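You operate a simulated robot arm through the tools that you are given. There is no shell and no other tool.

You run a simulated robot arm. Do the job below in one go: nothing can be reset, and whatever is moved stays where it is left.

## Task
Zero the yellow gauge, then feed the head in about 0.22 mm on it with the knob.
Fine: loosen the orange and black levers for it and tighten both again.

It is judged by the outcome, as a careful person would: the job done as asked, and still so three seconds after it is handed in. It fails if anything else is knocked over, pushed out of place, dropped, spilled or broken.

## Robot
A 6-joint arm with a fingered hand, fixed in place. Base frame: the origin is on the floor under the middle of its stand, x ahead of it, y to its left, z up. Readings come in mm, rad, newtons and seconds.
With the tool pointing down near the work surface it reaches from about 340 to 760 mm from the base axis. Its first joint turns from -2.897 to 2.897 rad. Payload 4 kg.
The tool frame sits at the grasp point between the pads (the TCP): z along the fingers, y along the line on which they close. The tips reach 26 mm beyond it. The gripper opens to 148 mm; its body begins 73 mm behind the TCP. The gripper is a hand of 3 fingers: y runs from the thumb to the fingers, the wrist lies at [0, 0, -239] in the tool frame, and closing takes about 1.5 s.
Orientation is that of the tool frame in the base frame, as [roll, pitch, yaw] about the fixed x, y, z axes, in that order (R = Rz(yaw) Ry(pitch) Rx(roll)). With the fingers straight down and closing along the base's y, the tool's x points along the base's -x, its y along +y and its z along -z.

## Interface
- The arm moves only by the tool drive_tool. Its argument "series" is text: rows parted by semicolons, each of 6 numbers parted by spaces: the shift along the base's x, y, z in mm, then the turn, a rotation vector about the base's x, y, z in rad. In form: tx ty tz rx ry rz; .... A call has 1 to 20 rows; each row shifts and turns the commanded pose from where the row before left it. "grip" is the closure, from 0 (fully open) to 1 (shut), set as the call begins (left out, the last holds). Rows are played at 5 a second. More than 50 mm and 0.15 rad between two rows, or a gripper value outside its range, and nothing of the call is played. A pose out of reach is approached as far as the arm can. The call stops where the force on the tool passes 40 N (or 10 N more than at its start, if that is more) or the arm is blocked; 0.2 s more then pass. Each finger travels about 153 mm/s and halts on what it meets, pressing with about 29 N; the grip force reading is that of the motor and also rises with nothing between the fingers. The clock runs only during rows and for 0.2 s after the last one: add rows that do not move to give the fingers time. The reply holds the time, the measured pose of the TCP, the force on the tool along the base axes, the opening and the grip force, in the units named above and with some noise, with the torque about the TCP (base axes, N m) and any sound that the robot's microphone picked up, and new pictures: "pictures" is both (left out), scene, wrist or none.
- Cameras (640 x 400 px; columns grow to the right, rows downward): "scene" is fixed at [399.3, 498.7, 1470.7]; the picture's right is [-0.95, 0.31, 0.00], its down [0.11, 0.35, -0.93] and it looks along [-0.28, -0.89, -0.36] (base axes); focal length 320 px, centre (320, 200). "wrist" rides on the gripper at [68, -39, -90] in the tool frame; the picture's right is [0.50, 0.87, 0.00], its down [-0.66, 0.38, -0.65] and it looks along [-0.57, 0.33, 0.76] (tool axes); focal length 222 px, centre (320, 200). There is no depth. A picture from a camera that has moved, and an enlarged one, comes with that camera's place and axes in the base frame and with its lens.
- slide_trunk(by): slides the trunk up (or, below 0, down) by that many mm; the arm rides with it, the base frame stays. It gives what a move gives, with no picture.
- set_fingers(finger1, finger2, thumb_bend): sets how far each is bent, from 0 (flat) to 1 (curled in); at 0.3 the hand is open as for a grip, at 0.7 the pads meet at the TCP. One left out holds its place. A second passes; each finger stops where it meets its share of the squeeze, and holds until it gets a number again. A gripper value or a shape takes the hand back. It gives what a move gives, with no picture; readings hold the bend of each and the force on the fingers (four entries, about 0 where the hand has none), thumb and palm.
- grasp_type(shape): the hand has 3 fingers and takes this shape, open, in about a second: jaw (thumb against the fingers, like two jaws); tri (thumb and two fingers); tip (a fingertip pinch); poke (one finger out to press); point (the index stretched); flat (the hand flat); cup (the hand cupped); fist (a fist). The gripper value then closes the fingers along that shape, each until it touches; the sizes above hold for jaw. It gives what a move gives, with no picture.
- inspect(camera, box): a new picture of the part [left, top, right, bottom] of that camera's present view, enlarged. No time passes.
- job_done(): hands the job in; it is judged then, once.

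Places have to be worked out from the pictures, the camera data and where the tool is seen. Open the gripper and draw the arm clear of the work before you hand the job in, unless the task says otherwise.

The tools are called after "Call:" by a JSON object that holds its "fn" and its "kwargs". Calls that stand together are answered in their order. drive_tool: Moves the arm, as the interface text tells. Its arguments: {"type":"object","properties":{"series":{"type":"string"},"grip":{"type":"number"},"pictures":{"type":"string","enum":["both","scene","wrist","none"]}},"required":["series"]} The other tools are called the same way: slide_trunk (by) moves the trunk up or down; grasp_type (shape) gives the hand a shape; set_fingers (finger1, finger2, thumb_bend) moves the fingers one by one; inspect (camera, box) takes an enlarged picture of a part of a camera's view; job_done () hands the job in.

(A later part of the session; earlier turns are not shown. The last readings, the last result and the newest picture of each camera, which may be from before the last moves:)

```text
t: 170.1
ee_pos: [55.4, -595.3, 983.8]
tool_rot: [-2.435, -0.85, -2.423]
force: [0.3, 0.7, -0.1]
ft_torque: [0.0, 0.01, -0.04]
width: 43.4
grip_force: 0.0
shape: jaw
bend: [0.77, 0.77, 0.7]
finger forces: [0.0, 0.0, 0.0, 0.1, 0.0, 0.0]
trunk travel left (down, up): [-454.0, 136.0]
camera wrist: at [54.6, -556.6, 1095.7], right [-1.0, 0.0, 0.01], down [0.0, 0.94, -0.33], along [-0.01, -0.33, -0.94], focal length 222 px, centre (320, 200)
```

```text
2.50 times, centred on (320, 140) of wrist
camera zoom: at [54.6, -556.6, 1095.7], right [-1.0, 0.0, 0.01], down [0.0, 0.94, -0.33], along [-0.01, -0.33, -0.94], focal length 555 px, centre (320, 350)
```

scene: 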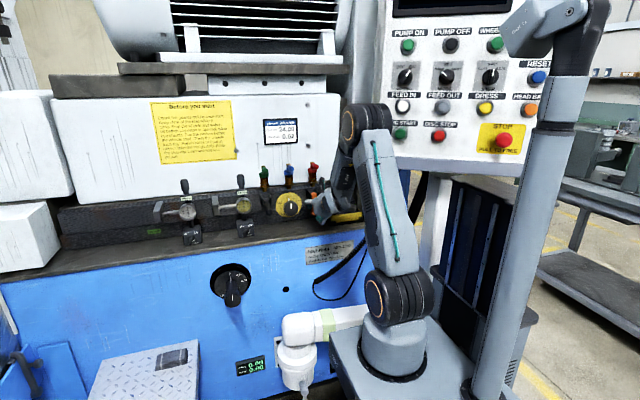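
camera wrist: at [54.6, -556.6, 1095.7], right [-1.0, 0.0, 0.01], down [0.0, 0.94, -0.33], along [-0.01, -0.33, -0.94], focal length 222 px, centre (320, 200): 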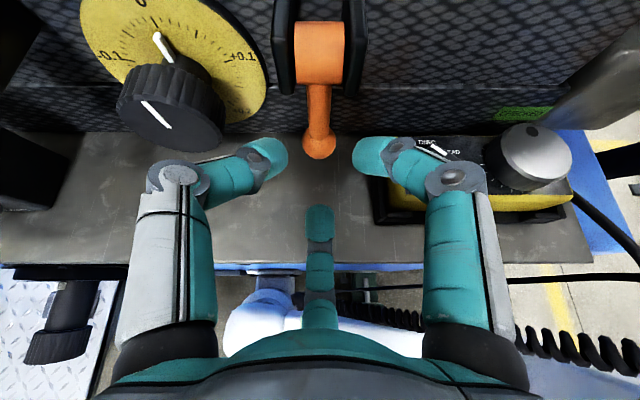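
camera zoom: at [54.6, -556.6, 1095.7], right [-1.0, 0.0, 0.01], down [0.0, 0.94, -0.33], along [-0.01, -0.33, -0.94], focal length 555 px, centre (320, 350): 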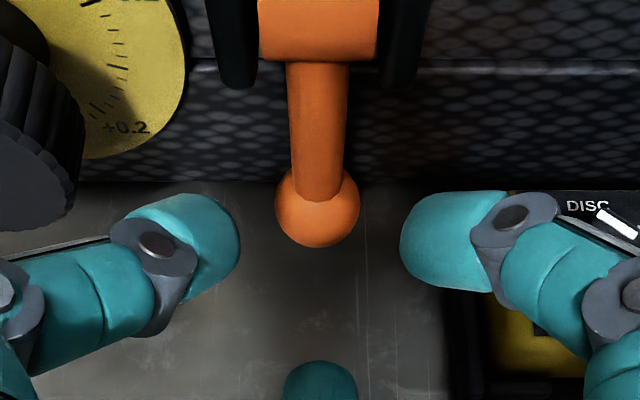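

The orange ball is at (55, -655, 946), centred on the tool axis. I move in to 8 mm short of it.

Call:
{"fn": "drive_tool", "kwargs": {"series": "0 -14 -8 0 0 0; 0 -14 -8 0 0 0; 0 -14 -8 0 0 0; 0 -12 -7 0 0 0; 0 0 0 0 0 0", "pictures": "none"}}

Call:
{"fn": "drive_tool", "kwargs": {"series": "0 0 0 0 0 0; 0 0 0 0 0 0; 0 0 0 0 0 0; 0 0 0 0 0 0; 0 10.3 1.1 0 0 0; 0 10 2.5 0 0 0; 0 9.6 3.9 0 0 0; 0 8.9 5.2 0 0 0; 0 8.1 6.4 0 0 0; 0 0 0 0 0 0", "grip": 0.9, "pictures": "both"}}

```text
t: 171.3
ee_pos: [52.9, -648.8, 952.5]
tool_rot: [-2.435, -0.851, -2.422]
force: [-1.0, -0.2, 0.2]
ft_torque: [0.02, 0.0, 0.0]
width: 43.2
grip_force: 0.0
shape: jaw
bend: [0.77, 0.77, 0.7]
finger forces: [0.0, 0.1, 0.0, 0.0, 0.0, 0.0]
trunk travel left (down, up): [-454.0, 136.0]
```

```text
t: 173.5
ee_pos: [54.0, -602.8, 967.0]
tool_rot: [-2.443, -0.847, -2.417]
force: [0.4, 10.2, -29.0]
ft_torque: [1.24, 0.1, -0.01]
width: 20.0
grip_force: 28.9
shape: jaw
bend: [0.73, 0.8, 0.7]
finger forces: [24.1, 44.4, 0.0, 0.0, 25.0, 0.0]
trunk travel left (down, up): [-454.0, 136.0]
camera wrist: at [53.4, -564.1, 1080.2], right [-1.0, 0.0, 0.01], down [0.0, 0.95, -0.32], along [-0.01, -0.32, -0.95], focal length 222 px, centre (320, 200)
```

scene: 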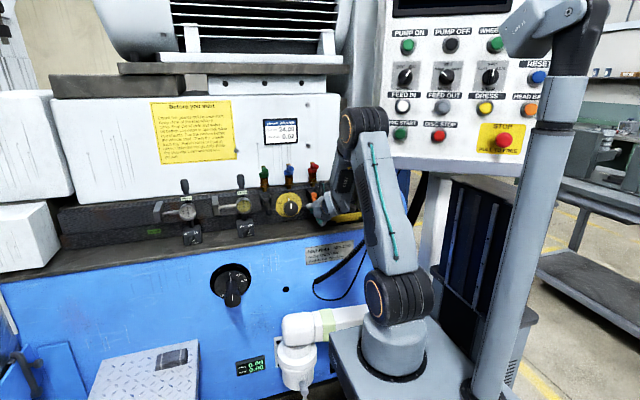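
wrist: 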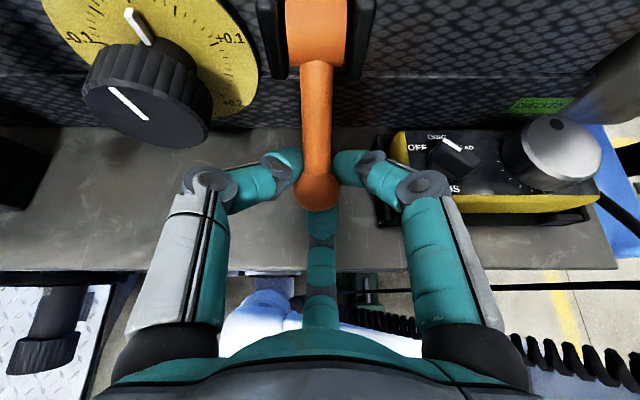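

The orange lever is out by about 40°. I open to re-centre on the ball as before.

Call:
{"fn": "drive_tool", "kwargs": {"series": "0 0 0 0 0 0; 0 0 0 0 0 0; 0 0 0 0 0 0", "grip": 0.71, "pictures": "none"}}

Call:
{"fn": "inspect", "kwargs": {"camera": "wrist", "box": [220, 60, 420, 220]}}

```text
t: 174.3
ee_pos: [53.0, -604.6, 971.2]
tool_rot: [-2.432, -0.856, -2.426]
force: [0.0, -0.5, 0.0]
ft_torque: [0.01, -0.01, -0.02]
width: 42.5
grip_force: 0.1
shape: jaw
bend: [0.77, 0.76, 0.7]
finger forces: [0.1, 0.1, 0.0, 0.0, 0.0, 0.1]
trunk travel left (down, up): [-454.0, 136.0]
```

```text
2.50 times, centred on (320, 140) of wrist
camera zoom: at [53.2, -564.5, 1084.2], right [-1.0, 0.0, 0.01], down [0.0, 0.94, -0.33], along [-0.01, -0.33, -0.94], focal length 555 px, centre (320, 350)
```

zoom: 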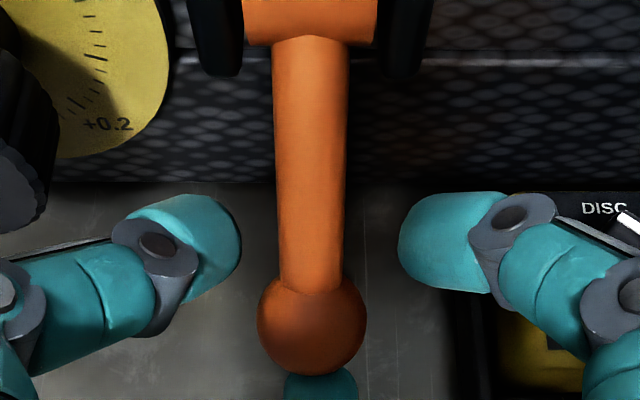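

The ball is 15 mm ahead and 4 mm below the axis. I re-centre, grip again and take the lever on to its stop.

Call:
{"fn": "drive_tool", "kwargs": {"series": "1.5 2 -3.5 0 0 0; 0 -6.9 -4 0 0 0; 0 0 0 0 0 0", "pictures": "none"}}

Call:
{"fn": "drive_tool", "kwargs": {"series": "0 0 0 0 0 0; 0 0 0 0 0 0; 0 0 0 0 0 0; 0 0 0 0 0 0; 0 8.3 6.9 0 0 0; 0 6.9 7.7 0 0 0; 0 5.8 8.6 0 0 0; 0 0 0 0 0 0", "grip": 0.9, "pictures": "wrist"}}

```text
t: 175.1
ee_pos: [54.1, -606.1, 964.0]
tool_rot: [-2.433, -0.852, -2.423]
force: [0.2, 0.4, 0.0]
ft_torque: [-0.02, 0.02, -0.01]
width: 42.7
grip_force: 0.1
shape: jaw
bend: [0.77, 0.76, 0.7]
finger forces: [0.0, 0.0, 0.0, 0.0, 0.1, 0.1]
trunk travel left (down, up): [-454.0, 136.0]
```

```text
t: 176.9
ee_pos: [55.1, -585.7, 983.7]
tool_rot: [-2.441, -0.851, -2.421]
force: [4.4, 5.6, -14.0]
ft_torque: [0.75, -0.03, 0.12]
width: 19.8
grip_force: 28.8
shape: jaw
bend: [0.73, 0.77, 0.7]
finger forces: [26.1, 34.0, 0.0, 0.0, 28.0, 0.0]
trunk travel left (down, up): [-454.0, 136.0]
camera wrist: at [54.7, -547.1, 1096.0], right [-1.0, 0.0, 0.01], down [0.0, 0.95, -0.32], along [-0.01, -0.32, -0.95], focal length 222 px, centre (320, 200)
```

wrist: 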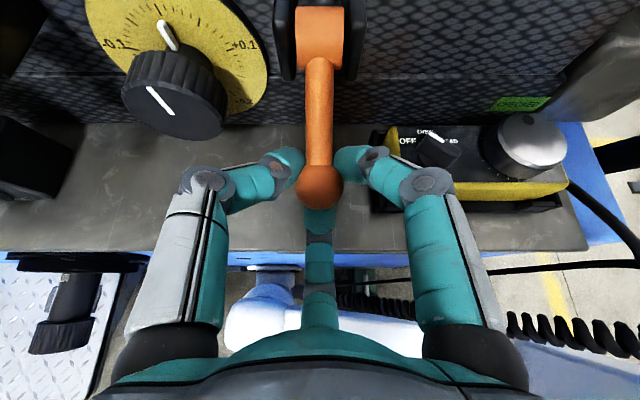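

Good progress with modest force. I continue the arc to the end stop.

Call:
{"fn": "drive_tool", "kwargs": {"series": "0 4.2 9.3 0 0 0; 0 2.2 7.3 0 0 0; 0 0 5 0 0 0; 0 0 3 0 0 0; 0 0 0 0 0 0", "pictures": "wrist"}}

Call:
{"fn": "inspect", "kwargs": {"camera": "wrist", "box": [220, 40, 420, 220]}}

Call:
{"fn": "inspect", "kwargs": {"camera": "scene", "box": [220, 165, 340, 245]}}

```text
t: 177.7
ee_pos: [54.0, -584.9, 997.0]
tool_rot: [-2.449, -0.843, -2.41]
force: [1.8, -30.5, -23.4]
ft_torque: [0.17, 0.04, 0.0]
width: 15.8
grip_force: 29.4
shape: jaw
bend: [0.73, 0.75, 0.71]
finger forces: [26.2, 22.9, 0.1, 0.0, 27.6, 0.0]
trunk travel left (down, up): [-454.0, 136.0]
stopped in row 3: the force on the tool passed its limit at 42 N (the readings are from after the stop); the commanded pose is now the measured one
camera wrist: at [55.3, -544.9, 1110.8], right [-1.0, 0.0, 0.01], down [0.0, 0.95, -0.32], along [-0.01, -0.32, -0.95], focal length 222 px, centre (320, 200)
```

wrist: 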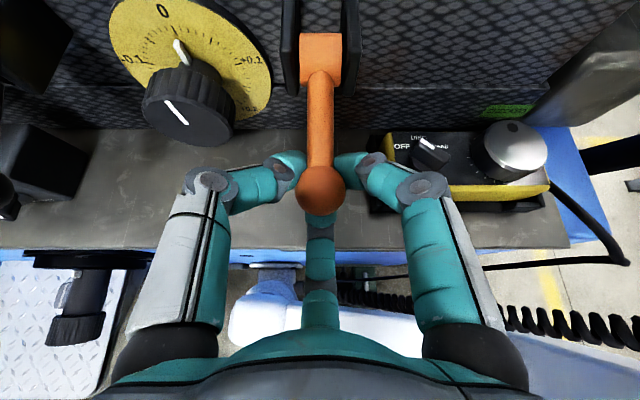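

```text
2.22 times, centred on (320, 130) of wrist
camera zoom: at [55.3, -544.9, 1110.8], right [-1.0, 0.0, 0.01], down [0.0, 0.95, -0.32], along [-0.01, -0.32, -0.95], focal length 494 px, centre (320, 356)
```

zoom: 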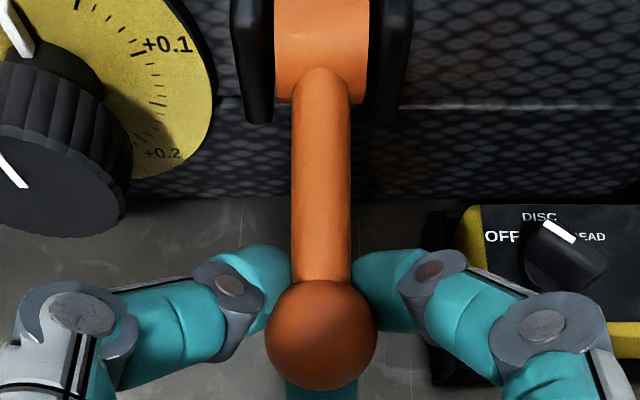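

```text
5.00 times, centred on (280, 205) of scene
camera zoom: at [399.3, 498.7, 1470.7], right [-0.95, 0.31, 0.0], down [0.11, 0.35, -0.93], along [-0.28, -0.89, -0.36], focal length 1601 px, centre (520, 175)
```

zoom: 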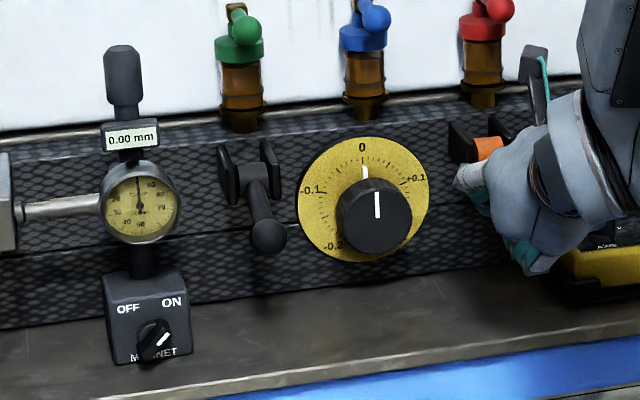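

Both levers are now at their open stops (75°), and the gauge still reads 0.00. I ease off, open and back away from the orange lever.

Call:
{"fn": "drive_tool", "kwargs": {"series": "0 -2 -1.5 0 0 0; 0 0 0 0 0 0; 0 0 0 0 0 0; 0 0 0 0 0 0; 0 8.6 5 0 0 0; 0 17.3 10 0 0 0; 0 17.3 10 0 0 0; 10 12 15 0 0 0; 25 0 15 0 0 0; 25 0 15 0 0 0; 25 0 15 0 0 0; 0 0 0 0 0 0", "grip": 0.68, "pictures": "both"}}

```text
t: 180.3
ee_pos: [140.8, -525.2, 1084.7]
tool_rot: [-2.443, -0.847, -2.416]
force: [-0.1, 0.7, 0.5]
ft_torque: [0.03, -0.01, -0.02]
width: 47.1
grip_force: 0.1
shape: jaw
bend: [0.77, 0.77, 0.7]
finger forces: [0.0, 0.0, 0.0, 0.0, 0.1, 0.0]
trunk travel left (down, up): [-454.0, 136.0]
camera wrist: at [141.3, -486.9, 1197.5], right [-1.0, 0.0, 0.01], down [0.0, 0.95, -0.32], along [-0.01, -0.32, -0.95], focal length 222 px, centre (320, 200)
```

scene: 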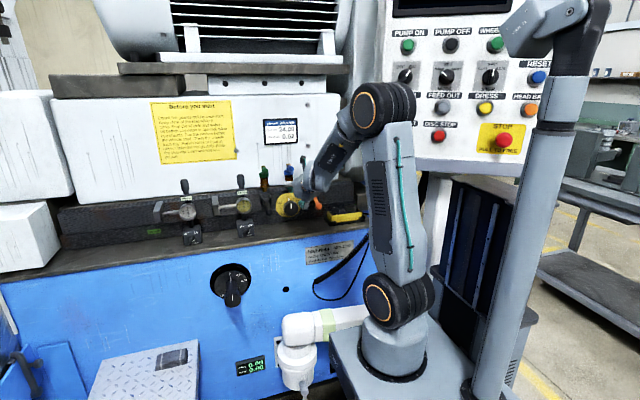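
wrist: 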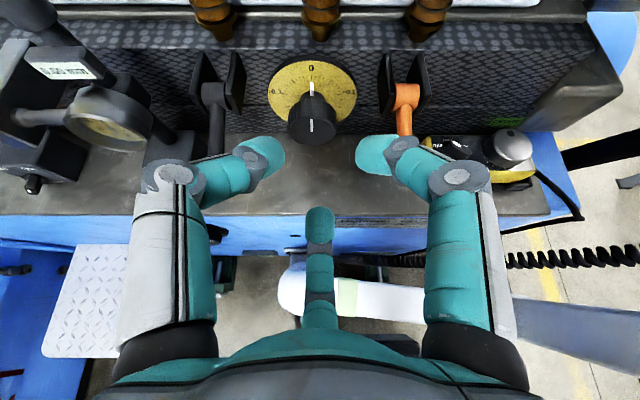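

I level the tool again and roll the hand to the start angle for turning the knob (thumb low on the +x side), still well in front of the panel.

Call:
{"fn": "drive_tool", "kwargs": {"series": "2.3 -3 -3 -0.132 0 0; 2.3 -3 -3 -0.132 0 0; 2.3 -3 -3 -0.132 0 0; 2.3 -3 -3 -0.132 0 0; 0 0 0 0 0.134 0; 0 0 0 0 0.134 0; 0 0 0 0 0.134 0; 0 0 0 0 0.134 0; 0 0 0 0 0.134 0; 0 0 0 0 0.134 0; 0 0 0 0 0.134 0; 0 0 0 0 0.134 0; 0 0 0 0 0.134 0; 0 0 0 0 0.134 0; 0 0 0 0 0.134 0; 0 0 0 0 0.134 0; 0 0 0 0 0.134 0; 0 0 0 0 0 0", "grip": 0.45, "pictures": "both"}}

```text
t: 184.1
ee_pos: [149.0, -537.7, 1074.1]
tool_rot: [1.568, -0.345, 0.0]
force: [0.4, 0.1, 0.5]
ft_torque: [-0.01, -0.02, 0.0]
width: 80.8
grip_force: 0.2
shape: jaw
bend: [0.34, 0.34, 0.7]
finger forces: [0.0, 0.0, 0.0, 0.0, 0.0, 0.0]
trunk travel left (down, up): [-454.0, 136.0]
camera wrist: at [225.4, -448.4, 1059.2], right [0.18, 0.0, 0.98], down [-0.74, 0.66, 0.13], along [-0.65, -0.75, 0.12], focal length 222 px, centre (320, 200)
```

scene: 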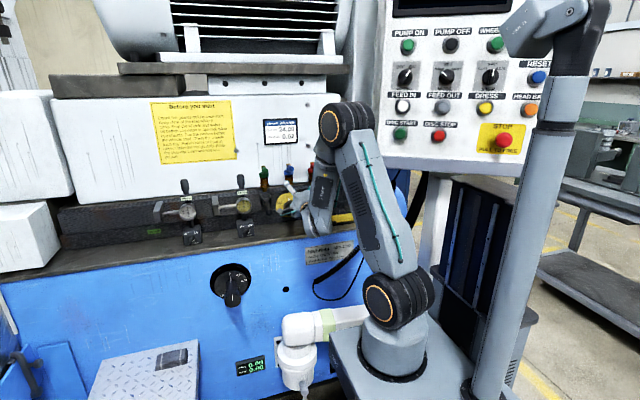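
wrist: 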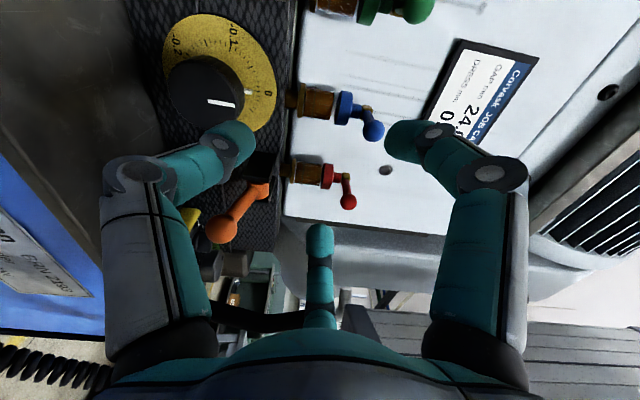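

The hand is level at the start angle. I lower the trunk by 97 mm to bring the tool axis to knob height and then check alignment.

Call:
{"fn": "slide_trunk", "kwargs": {"by": -97}}

Call:
{"fn": "drive_tool", "kwargs": {"series": "0.5 0 -1 0 -0.105 0; 0.5 0 -1 0 -0.105 0; 0 0 0 0 0 0; 0 0 0 0 0 0", "grip": 0.55, "pictures": "both"}}

Call:
{"fn": "inspect", "kwargs": {"camera": "wrist", "box": [220, 60, 420, 230]}}

Call:
{"fn": "inspect", "kwargs": {"camera": "scene", "box": [220, 165, 340, 245]}}

```text
t: 185.4
ee_pos: [149.3, -538.2, 976.6]
tool_rot: [1.568, -0.348, 0.0]
force: [-0.1, 0.3, 1.0]
ft_torque: [0.01, 0.01, 0.0]
width: 81.0
grip_force: 0.0
shape: jaw
bend: [0.34, 0.34, 0.7]
finger forces: [0.0, 0.0, 0.0, 0.0, 0.0, 0.1]
trunk travel left (down, up): [-357.0, 233.0]
```

```text
t: 186.4
ee_pos: [149.6, -539.2, 974.1]
tool_rot: [1.567, -0.557, 0.0]
force: [0.0, -0.2, 0.6]
ft_torque: [-0.01, 0.0, 0.03]
width: 67.1
grip_force: 0.0
shape: jaw
bend: [0.39, 0.39, 0.7]
finger forces: [0.0, 0.0, 0.1, 0.1, 0.0, 0.1]
trunk travel left (down, up): [-357.0, 233.0]
camera wrist: at [228.1, -448.6, 976.1], right [-0.03, 0.0, 1.0], down [-0.75, 0.66, -0.03], along [-0.66, -0.76, -0.02], focal length 222 px, centre (320, 200)
```

scene: 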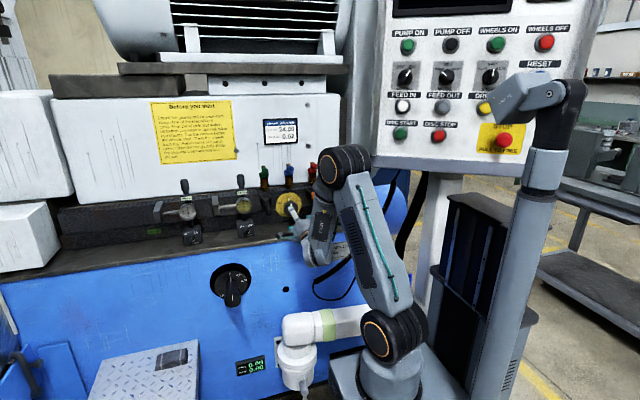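
wrist: 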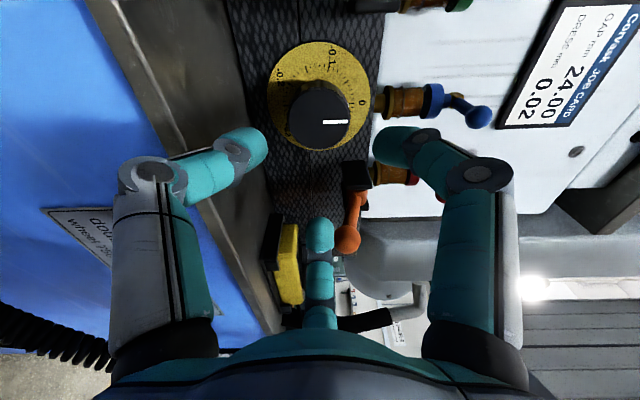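

```text
2.35 times, centred on (320, 145) of wrist
camera zoom: at [228.1, -448.6, 976.1], right [-0.03, 0.0, 1.0], down [-0.75, 0.66, -0.03], along [-0.66, -0.76, -0.02], focal length 523 px, centre (320, 329)
```

zoom: 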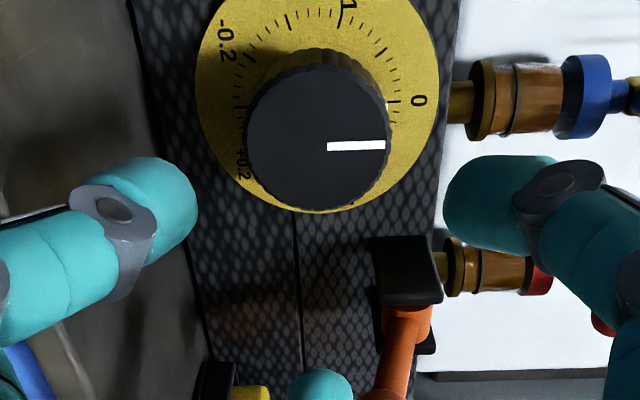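

```text
5.00 times, centred on (280, 205) of scene
camera zoom: at [399.3, 498.7, 1470.7], right [-0.95, 0.31, 0.0], down [0.11, 0.35, -0.93], along [-0.28, -0.89, -0.36], focal length 1601 px, centre (520, 175)
```

zoom: 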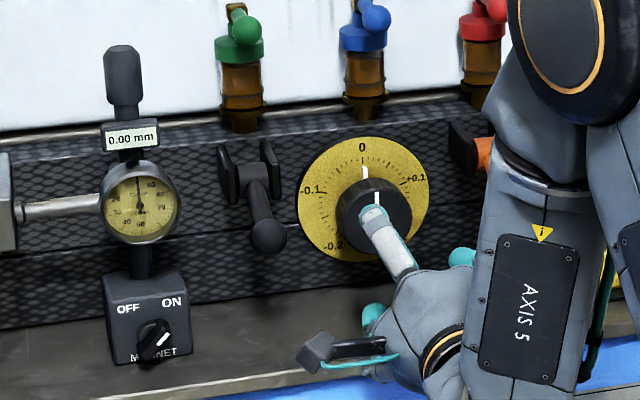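

The tool axis is aligned with the knob within a millimetre, and from here the scene camera sees the gauge (0.00) while I work. I move in so the fingertips reach about 19 mm over the knob.

Call:
{"fn": "drive_tool", "kwargs": {"series": "0.2 -20 0.5 0 0 0; 0.2 -20 0.4 0 0 0; 0 -20 0 0 0 0; 0 -20 0 0 0 0; 0 -15 0 0 0 0; 0 -8 0 0 0 0; 0 0 0 0 0 0", "pictures": "both"}}

Call:
{"fn": "inspect", "kwargs": {"camera": "wrist", "box": [200, 40, 440, 260]}}

Call:
{"fn": "inspect", "kwargs": {"camera": "scene", "box": [220, 165, 340, 245]}}

```text
t: 188.0
ee_pos: [149.1, -642.1, 976.3]
tool_rot: [1.567, -0.558, -0.002]
force: [0.9, 0.0, 0.2]
ft_torque: [0.01, 0.0, -0.02]
width: 66.9
grip_force: 0.1
shape: jaw
bend: [0.39, 0.39, 0.7]
finger forces: [0.1, 0.0, 0.0, 0.1, 0.0, 0.0]
trunk travel left (down, up): [-357.0, 233.0]
camera wrist: at [227.3, -552.0, 978.4], right [-0.03, 0.0, 1.0], down [-0.75, 0.66, -0.03], along [-0.66, -0.75, -0.02], focal length 222 px, centre (320, 200)
```

scene: 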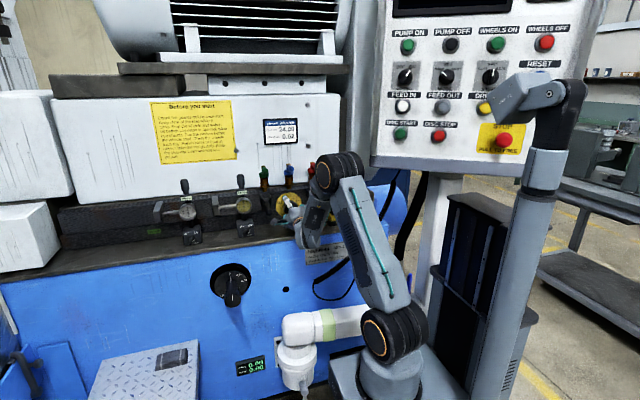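
wrist: 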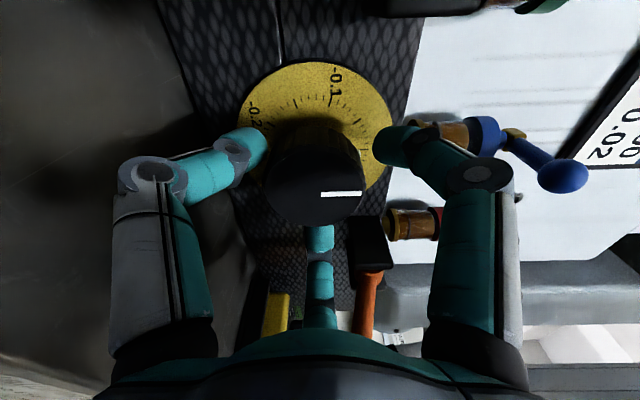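

```text
1.82 times, centred on (320, 150) of wrist
camera zoom: at [227.3, -552.0, 978.4], right [-0.03, 0.0, 1.0], down [-0.75, 0.66, -0.03], along [-0.66, -0.75, -0.02], focal length 404 px, centre (320, 291)
```

zoom: 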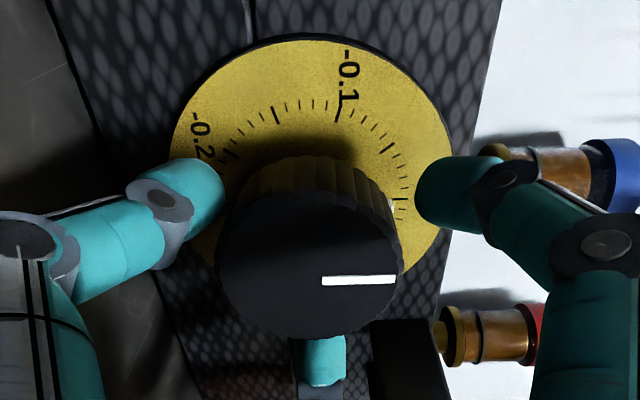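

```text
5.00 times, centred on (280, 205) of scene
camera zoom: at [399.3, 498.7, 1470.7], right [-0.95, 0.31, 0.0], down [0.11, 0.35, -0.93], along [-0.28, -0.89, -0.36], focal length 1601 px, centre (520, 175)
```

zoom: 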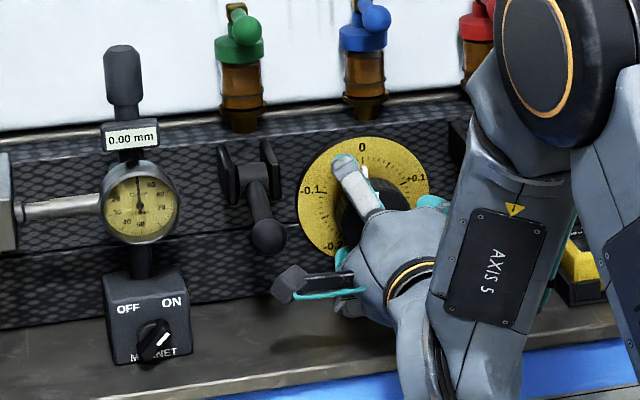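

The knob sits 3 mm low of the tool axis, so I shift down 2.8 mm, close on it and turn a little clockwise (+ direction) to see how the gauge responds.

Call:
{"fn": "drive_tool", "kwargs": {"series": "0 0 -2.8 0 0 0; 0 0 0 0 0 0; 0 0 0 0 0 0; 0 0 0 0 0 0; 0 0 0 0 0 0; 0 0 0 0 0 0", "grip": 0.75, "pictures": "wrist"}}

Call:
{"fn": "drive_tool", "kwargs": {"series": "0 0 0 0 -0.08 0; 0 0 0 0 -0.08 0; 0 0 0 0 -0.08 0; 0 0 0 0 0 0", "pictures": "none"}}

Call:
{"fn": "inspect", "kwargs": {"camera": "scene", "box": [220, 165, 340, 245]}}

Call:
{"fn": "inspect", "kwargs": {"camera": "wrist", "box": [200, 40, 440, 260]}}

```text
t: 189.4
ee_pos: [150.4, -641.8, 973.3]
tool_rot: [1.566, -0.557, 0.0]
force: [1.9, -6.3, 8.4]
ft_torque: [-0.16, -0.04, 0.08]
width: 50.9
grip_force: 28.6
shape: jaw
bend: [0.77, 0.77, 0.7]
finger forces: [30.3, 26.2, 0.1, 0.1, 24.9, 0.0]
trunk travel left (down, up): [-357.0, 233.0]
camera wrist: at [227.9, -552.0, 975.0], right [-0.03, 0.0, 1.0], down [-0.75, 0.66, -0.03], along [-0.66, -0.76, -0.02], focal length 222 px, centre (320, 200)
```

wrist: 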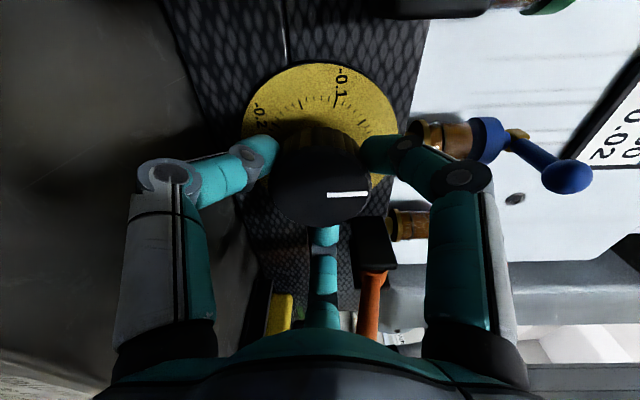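

```text
t: 190.4
ee_pos: [150.2, -641.8, 973.3]
tool_rot: [1.567, -0.796, 0.0]
force: [0.9, -13.0, 8.0]
ft_torque: [-0.2, -0.02, 0.04]
width: 50.4
grip_force: 28.7
shape: jaw
bend: [0.76, 0.77, 0.7]
finger forces: [30.3, 25.8, 0.0, 0.0, 25.5, 0.0]
trunk travel left (down, up): [-357.0, 233.0]
```

```text
5.00 times, centred on (280, 205) of scene
camera zoom: at [399.3, 498.7, 1470.7], right [-0.95, 0.31, 0.0], down [0.11, 0.35, -0.93], along [-0.28, -0.89, -0.36], focal length 1601 px, centre (520, 175)
```

zoom: 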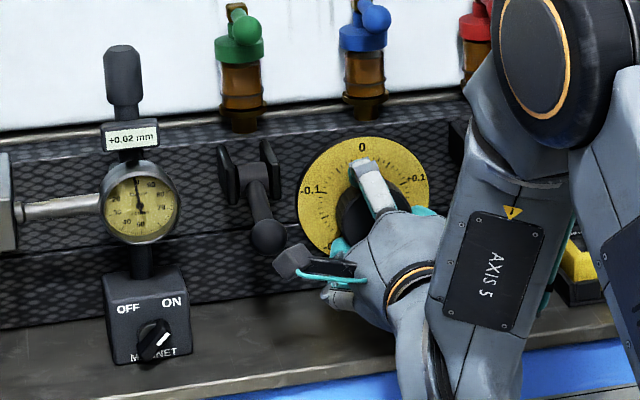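

```text
1.82 times, centred on (320, 150) of wrist
camera zoom: at [224.7, -551.7, 993.6], right [-0.27, 0.0, 0.96], down [-0.73, 0.66, -0.21], along [-0.63, -0.75, -0.18], focal length 404 px, centre (320, 291)
```

zoom: 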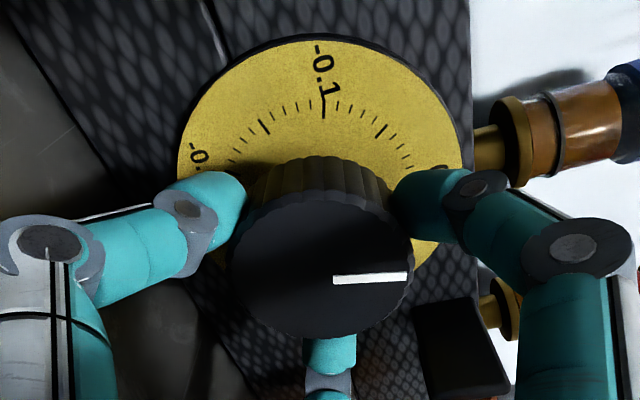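

Turning clockwise by 14° moved the gauge to +0.02, so this is the feed-in direction and the knob follows the hand. I continue turning in this grasp.

Call:
{"fn": "drive_tool", "kwargs": {"series": "0 0 0 0 -0.09 0; 0 0 0 0 -0.09 0; 0 0 0 0 -0.09 0; 0 0 0 0 -0.09 0; 0 0 0 0 -0.09 0; 0 0 0 0 0 0", "pictures": "none"}}

Call:
{"fn": "inspect", "kwargs": {"camera": "scene", "box": [220, 165, 340, 245]}}

```text
t: 191.8
ee_pos: [149.0, -642.4, 972.5]
tool_rot: [1.567, -1.25, -0.002]
force: [-2.7, -15.0, 10.7]
ft_torque: [-0.31, -0.02, -0.08]
width: 50.4
grip_force: 29.4
shape: jaw
bend: [0.76, 0.77, 0.7]
finger forces: [31.7, 25.5, 0.0, 0.0, 25.2, 0.2]
trunk travel left (down, up): [-357.0, 233.0]
```

```text
5.00 times, centred on (280, 205) of scene
camera zoom: at [399.3, 498.7, 1470.7], right [-0.95, 0.31, 0.0], down [0.11, 0.35, -0.93], along [-0.28, -0.89, -0.36], focal length 1601 px, centre (520, 175)
```

zoom: 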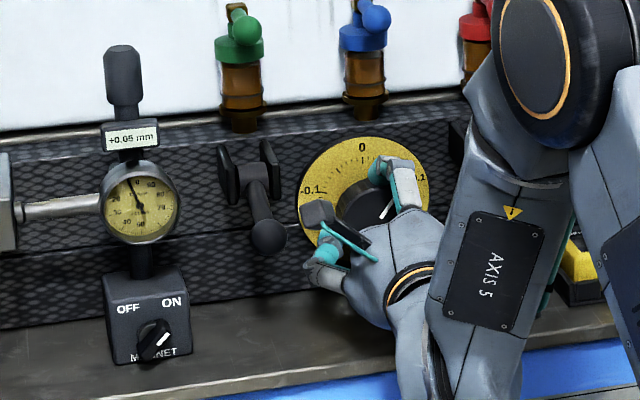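

+0.05 now; the camera stalk and fingers stay clear. I continue to the end of this grasp's range.

Call:
{"fn": "drive_tool", "kwargs": {"series": "0 0 0 0 -0.09 0; 0 0 0 0 -0.09 0; 0 0 0 0 -0.09 0; 0 0 0 0 -0.09 0; 0 0 0 0 -0.09 0; 0 0 0 0 -0.09 0; 0 0 0 0 0 0", "pictures": "none"}}

Call:
{"fn": "inspect", "kwargs": {"camera": "scene", "box": [220, 165, 340, 245]}}

```text
t: 193.4
ee_pos: [150.0, -641.9, 973.6]
tool_rot: [-1.581, -1.352, -3.137]
force: [-6.8, -14.9, 6.7]
ft_torque: [-0.26, -0.01, -0.16]
width: 50.3
grip_force: 29.2
shape: jaw
bend: [0.76, 0.77, 0.7]
finger forces: [31.0, 25.7, 0.1, 0.1, 26.5, 0.1]
trunk travel left (down, up): [-357.0, 233.0]
```

```text
5.00 times, centred on (280, 205) of scene
camera zoom: at [399.3, 498.7, 1470.7], right [-0.95, 0.31, 0.0], down [0.11, 0.35, -0.93], along [-0.28, -0.89, -0.36], focal length 1601 px, centre (520, 175)
```

zoom: 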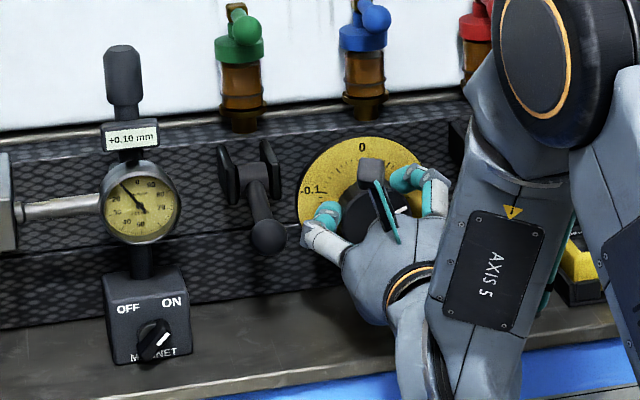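

+0.10. I open slightly, roll the hand back for a second grasp, and close again.

Call:
{"fn": "drive_tool", "kwargs": {"series": "0 0 0 0 0 0; 0 0 0 0 0 0; 0 0 0 0 0 0; 0 0 0 0 0.1 0; 0 0 0 0 0.1 0; 0 0 0 0 0.1 0; 0 0 0 0 0.1 0; 0 0 0 0 0.1 0; 0 0 0 0 0.1 0; 0 0 0 0 0.1 0; 0 0 0 0 0.1 0; 0 0 0 0 0.1 0; 0 0 0 0 0.1 0; 0 0 0 0 0.1 0; 0 0 0 0 0.1 0; 0 0 0 0 0.1 0; 0 0 0 0 0.07 0; 0 0 0 0 0 0", "grip": 0.55, "pictures": "none"}}

Call:
{"fn": "inspect", "kwargs": {"camera": "scene", "box": [220, 165, 340, 245]}}

Call:
{"fn": "inspect", "kwargs": {"camera": "wrist", "box": [200, 40, 440, 260]}}

```text
t: 197.2
ee_pos: [150.0, -640.7, 971.0]
tool_rot: [1.568, -0.418, 0.0]
force: [-0.4, 0.5, 0.1]
ft_torque: [0.02, -0.03, -0.03]
width: 66.0
grip_force: 0.0
shape: jaw
bend: [0.39, 0.39, 0.7]
finger forces: [0.1, 0.1, 0.1, 0.0, 0.0, 0.0]
trunk travel left (down, up): [-357.0, 233.0]
```

```text
5.00 times, centred on (280, 205) of scene
camera zoom: at [399.3, 498.7, 1470.7], right [-0.95, 0.31, 0.0], down [0.11, 0.35, -0.93], along [-0.28, -0.89, -0.36], focal length 1601 px, centre (520, 175)
```

zoom: 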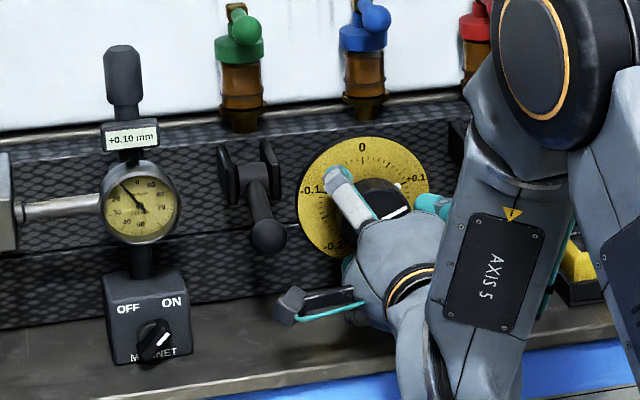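

```text
1.82 times, centred on (320, 150) of wrist
camera zoom: at [227.6, -550.8, 963.1], right [0.11, 0.0, 0.99], down [-0.75, 0.66, 0.08], along [-0.65, -0.75, 0.07], focal length 404 px, centre (320, 291)
```

zoom: 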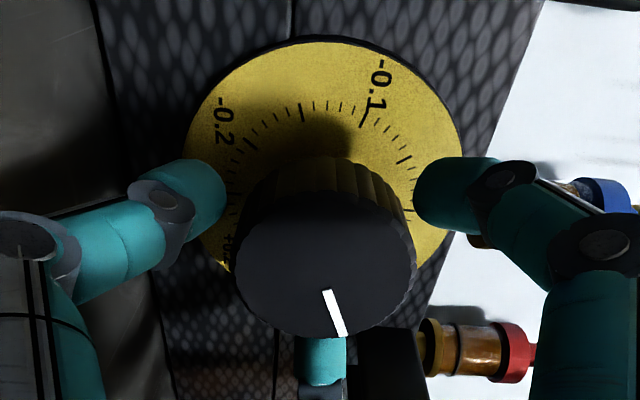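

The gauge holds +0.10. I re-centre by 1.5 mm, close and turn on, first 0.9 rad.

Call:
{"fn": "drive_tool", "kwargs": {"series": "0 0 1.5 0 0 0; 0 0 0 0 0 0; 0 0 0 0 0 0; 0 0 0 0 0 0; 0 0 0 0 0 0; 0 0 0 0 -0.09 0; 0 0 0 0 -0.09 0; 0 0 0 0 -0.09 0; 0 0 0 0 -0.09 0; 0 0 0 0 -0.09 0; 0 0 0 0 -0.09 0; 0 0 0 0 -0.09 0; 0 0 0 0 -0.09 0; 0 0 0 0 -0.09 0; 0 0 0 0 -0.09 0; 0 0 0 0 0 0", "grip": 0.75, "pictures": "none"}}

Call:
{"fn": "inspect", "kwargs": {"camera": "scene", "box": [220, 165, 340, 245]}}

```text
t: 200.6
ee_pos: [150.3, -641.5, 974.7]
tool_rot: [1.569, -1.319, -0.002]
force: [0.9, 5.6, -5.8]
ft_torque: [0.13, -0.01, 0.07]
width: 50.9
grip_force: 29.1
shape: jaw
bend: [0.77, 0.77, 0.7]
finger forces: [26.2, 29.3, 0.0, 0.1, 28.4, 0.0]
trunk travel left (down, up): [-357.0, 233.0]
```

```text
5.00 times, centred on (280, 205) of scene
camera zoom: at [399.3, 498.7, 1470.7], right [-0.95, 0.31, 0.0], down [0.11, 0.35, -0.93], along [-0.28, -0.89, -0.36], focal length 1601 px, centre (520, 175)
```

zoom: 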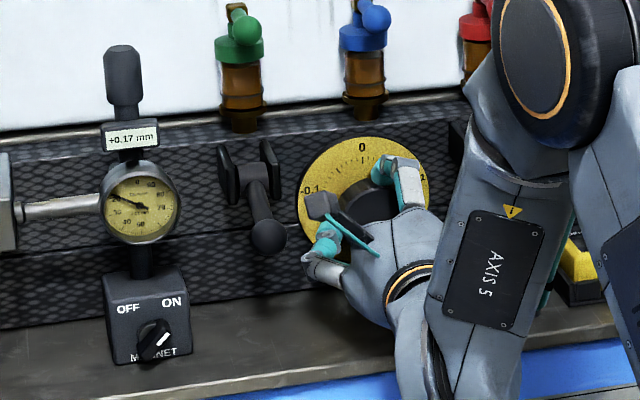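

+0.17. I turn on by about 0.54 rad and read again.

Call:
{"fn": "drive_tool", "kwargs": {"series": "0 0 0 0 -0.09 0; 0 0 0 0 -0.09 0; 0 0 0 0 -0.09 0; 0 0 0 0 -0.09 0; 0 0 0 0 -0.09 0; 0 0 0 0 -0.09 0; 0 0 0 0 0 0", "pictures": "none"}}

Call:
{"fn": "inspect", "kwargs": {"camera": "scene", "box": [220, 165, 300, 225]}}

```text
t: 202.2
ee_pos: [150.2, -641.6, 974.0]
tool_rot: [-1.574, -1.281, -3.142]
force: [-3.3, -0.3, 1.4]
ft_torque: [-0.01, 0.02, 0.01]
width: 50.7
grip_force: 28.7
shape: jaw
bend: [0.77, 0.77, 0.7]
finger forces: [30.3, 28.0, 0.0, 0.0, 26.5, 0.0]
trunk travel left (down, up): [-357.0, 233.0]
```

```text
6.67 times, centred on (260, 195) of scene
camera zoom: at [399.3, 498.7, 1470.7], right [-0.95, 0.31, 0.0], down [0.11, 0.35, -0.93], along [-0.28, -0.89, -0.36], focal length 2134 px, centre (720, 233)
```

zoom: 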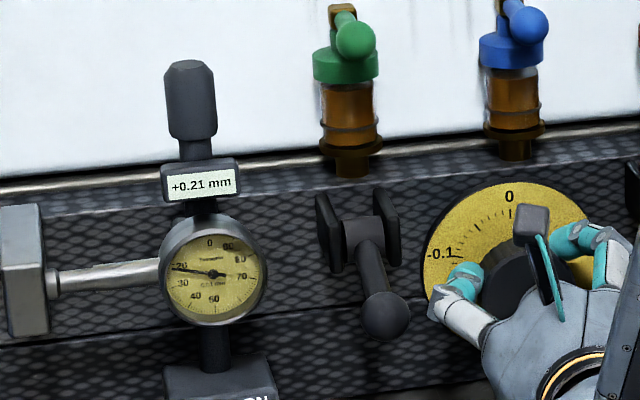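

+0.21. One more small step of 0.09 rad.

Call:
{"fn": "drive_tool", "kwargs": {"series": "0 0 0 0 -0.05 0; 0 0 0 0 -0.04 0; 0 0 0 0 0 0", "pictures": "none"}}

Call:
{"fn": "inspect", "kwargs": {"camera": "scene", "box": [220, 175, 280, 220]}}

```text
t: 203.0
ee_pos: [150.6, -640.8, 973.0]
tool_rot: [-1.579, -1.192, -3.14]
force: [-3.6, -2.1, -1.0]
ft_torque: [-0.01, 0.06, -0.01]
width: 50.4
grip_force: 29.1
shape: jaw
bend: [0.77, 0.77, 0.7]
finger forces: [30.3, 29.1, 0.1, 0.0, 25.8, 0.1]
trunk travel left (down, up): [-357.0, 233.0]
```

```text
8.89 times, centred on (250, 198) of scene
camera zoom: at [399.3, 498.7, 1470.7], right [-0.95, 0.31, 0.0], down [0.11, 0.35, -0.93], along [-0.28, -0.89, -0.36], focal length 2846 px, centre (942, 222)
```

zoom: 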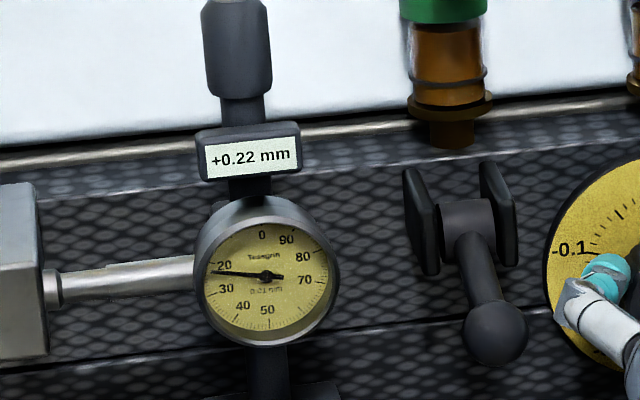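

The gauge reads +0.22. I release the knob and back straight out, then check that the reading holds.

Call:
{"fn": "drive_tool", "kwargs": {"series": "0 0 0 0 0 0; 0 0 0 0 0 0; 0 0 0 0 0 0; 0 15 0 0 0 0; 0 20 0 0 0 0; 0 25 0 0 0 0; 0 25 0 0 0 0; 0 20 0 0 0 0; 0 0 0 0 0 0", "grip": 0.54, "pictures": "both"}}

Call:
{"fn": "inspect", "kwargs": {"camera": "scene", "box": [220, 165, 340, 245]}}

```text
t: 205.0
ee_pos: [152.7, -536.6, 973.5]
tool_rot: [-1.577, -1.196, 3.141]
force: [0.0, 0.4, -0.3]
ft_torque: [0.0, -0.01, -0.02]
width: 67.7
grip_force: 0.0
shape: jaw
bend: [0.38, 0.38, 0.7]
finger forces: [0.1, 0.0, 0.1, 0.1, 0.1, 0.0]
trunk travel left (down, up): [-357.0, 233.0]
camera wrist: at [162.8, -445.6, 1050.4], right [-0.99, 0.0, 0.15], down [-0.11, 0.66, -0.75], along [-0.1, -0.76, -0.65], focal length 222 px, centre (320, 200)
```

scene: 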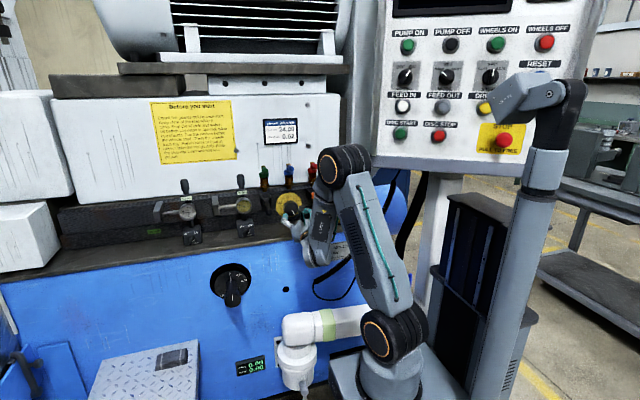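
wrist: 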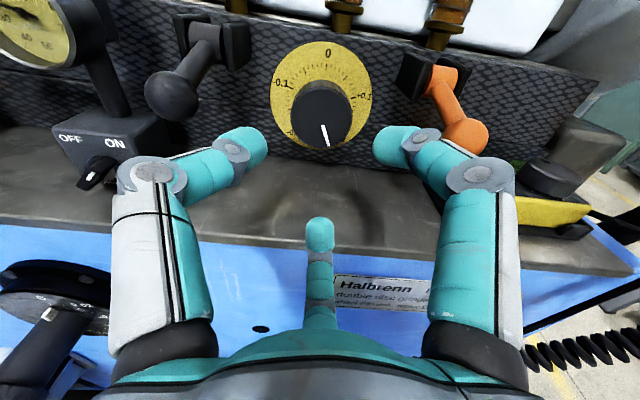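

```text
5.00 times, centred on (280, 205) of scene
camera zoom: at [399.3, 498.7, 1470.7], right [-0.95, 0.31, 0.0], down [0.11, 0.35, -0.93], along [-0.28, -0.89, -0.36], focal length 1601 px, centre (520, 175)
```

zoom: 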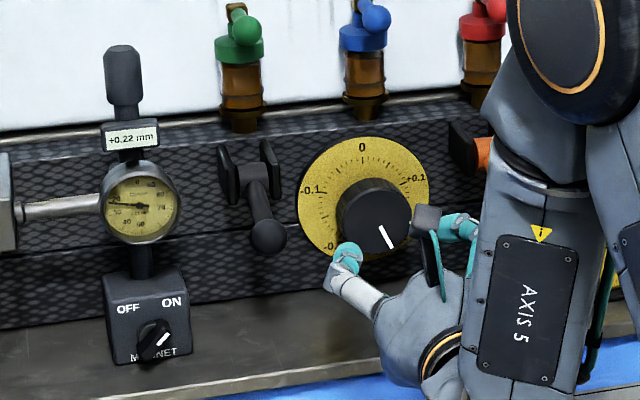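

+0.22 holds with the knob released. Now I prepare to tighten: raise the trunk back by 97 mm and pitch the hand down 30°, moving over to the black lever at stand-off, with the fingertips closed to a small cradle.

Call:
{"fn": "slide_trunk", "kwargs": {"by": 97}}

Call:
{"fn": "drive_tool", "kwargs": {"series": "15 2 0 0.131 -0.036 0; 15 2 0 0.131 -0.036 0; 15 2 0 0.131 -0.036 0; 15 2 0 0.131 -0.036 0; 16 2 -8 0 0 0; 16 2 -8 0 0 0; 0 0 -8 0 0 0; 0 0 0 0 0 0", "grip": 0.85, "pictures": "both"}}

Call:
{"fn": "inspect", "kwargs": {"camera": "wrist", "box": [220, 60, 420, 230]}}

```text
t: 206.3
ee_pos: [151.2, -535.6, 1070.6]
tool_rot: [-1.576, -1.195, -3.14]
force: [0.3, 0.9, -0.1]
ft_torque: [-0.03, -0.02, -0.02]
width: 67.7
grip_force: 0.0
shape: jaw
bend: [0.38, 0.38, 0.7]
finger forces: [0.1, 0.1, 0.1, 0.0, 0.0, 0.0]
trunk travel left (down, up): [-454.0, 136.0]
```

```text
t: 208.1
ee_pos: [242.9, -525.3, 1047.3]
tool_rot: [-2.421, -0.84, -2.401]
force: [-0.2, 0.1, -0.2]
ft_torque: [-0.03, 0.0, 0.0]
width: 22.4
grip_force: 0.1
shape: jaw
bend: [0.74, 0.74, 0.7]
finger forces: [0.0, 0.0, 0.0, 0.0, 0.0, 0.0]
trunk travel left (down, up): [-454.0, 136.0]
camera wrist: at [239.8, -485.3, 1159.4], right [-1.0, -0.03, -0.01], down [-0.03, 0.94, -0.33], along [0.02, -0.33, -0.94], focal length 222 px, centre (320, 200)
```

scene: 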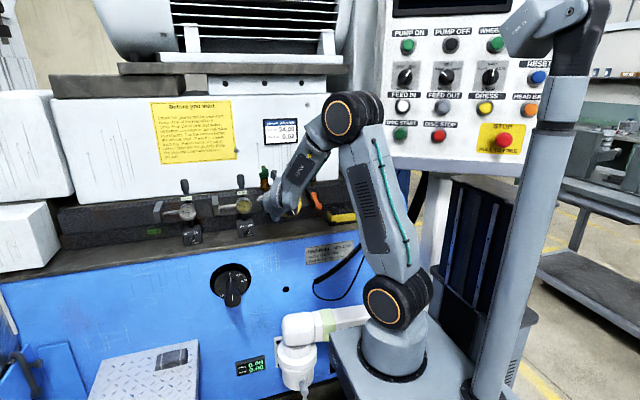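
wrist: 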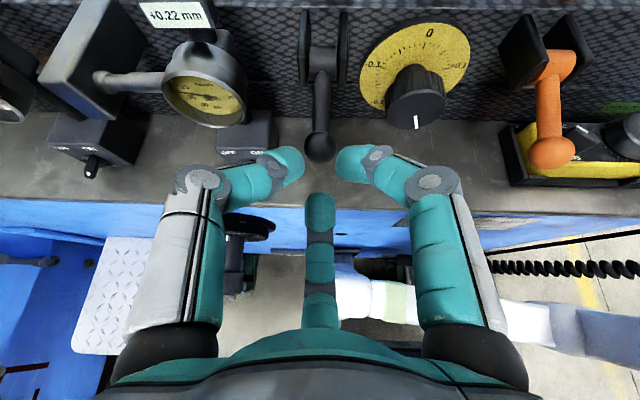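

```text
2.35 times, centred on (320, 145) of wrist
camera zoom: at [239.8, -485.3, 1159.4], right [-1.0, -0.03, -0.01], down [-0.03, 0.94, -0.33], along [0.02, -0.33, -0.94], focal length 523 px, centre (320, 329)
```

zoom: 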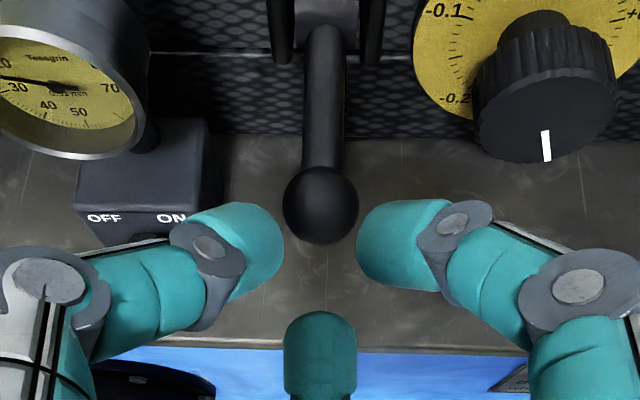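

The ball sits just ahead of the fingertip cradle and the gauge reads +0.22. I straighten the axis, bring the cradle onto the ball, and push the black lever down along its arc, the first 30°.

Call:
{"fn": "drive_tool", "kwargs": {"series": "2.1 0 -10.7 0 0 -0.037; 0 -13.5 -7.8 0 0 0; 0 -13.5 -7.8 0 0 0; 0 -13.5 -7.8 0 0 0; 0 -3.7 -9 0 0 0; 0 -3.7 -9 0 0 0; 0 -6 -7.8 0 0 0; 0 -6 -7.7 0 0 0; 0 0 0 0 0 0", "pictures": "wrist"}}

Call:
{"fn": "inspect", "kwargs": {"camera": "wrist", "box": [220, 60, 420, 230]}}

```text
t: 210.1
ee_pos: [247.1, -584.1, 979.1]
tool_rot: [-2.419, -0.839, -2.438]
force: [-0.8, 1.8, -0.4]
ft_torque: [0.03, 0.0, -0.02]
width: 22.8
grip_force: 0.0
shape: jaw
bend: [0.74, 0.74, 0.7]
finger forces: [1.3, 0.7, 0.0, 0.0, 0.2, 0.1]
trunk travel left (down, up): [-454.0, 136.0]
camera wrist: at [244.3, -545.1, 1091.2], right [-1.0, 0.0, -0.01], down [0.01, 0.94, -0.33], along [0.01, -0.33, -0.94], focal length 222 px, centre (320, 200)
```

wrist: 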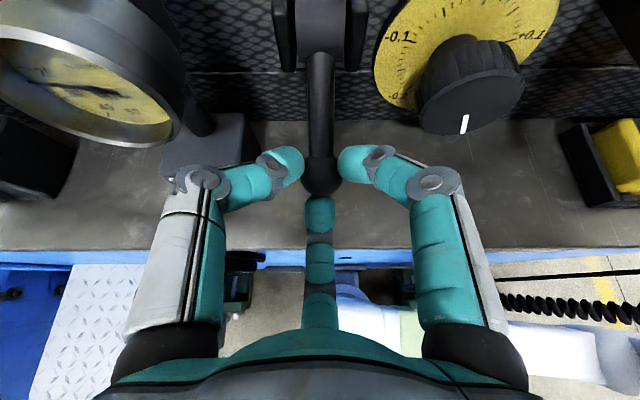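

```text
2.35 times, centred on (320, 145) of wrist
camera zoom: at [244.3, -545.1, 1091.2], right [-1.0, 0.0, -0.01], down [0.01, 0.94, -0.33], along [0.01, -0.33, -0.94], focal length 523 px, centre (320, 329)
```

zoom: 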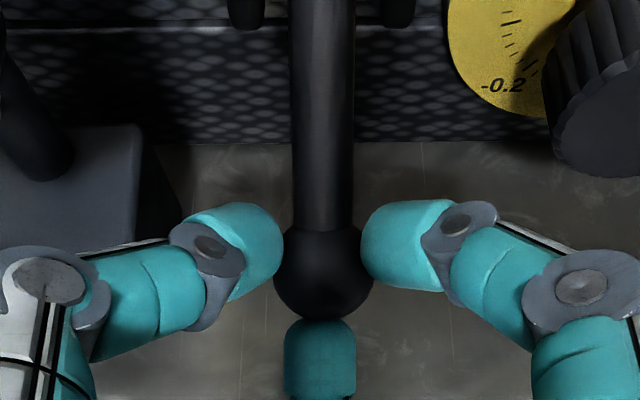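

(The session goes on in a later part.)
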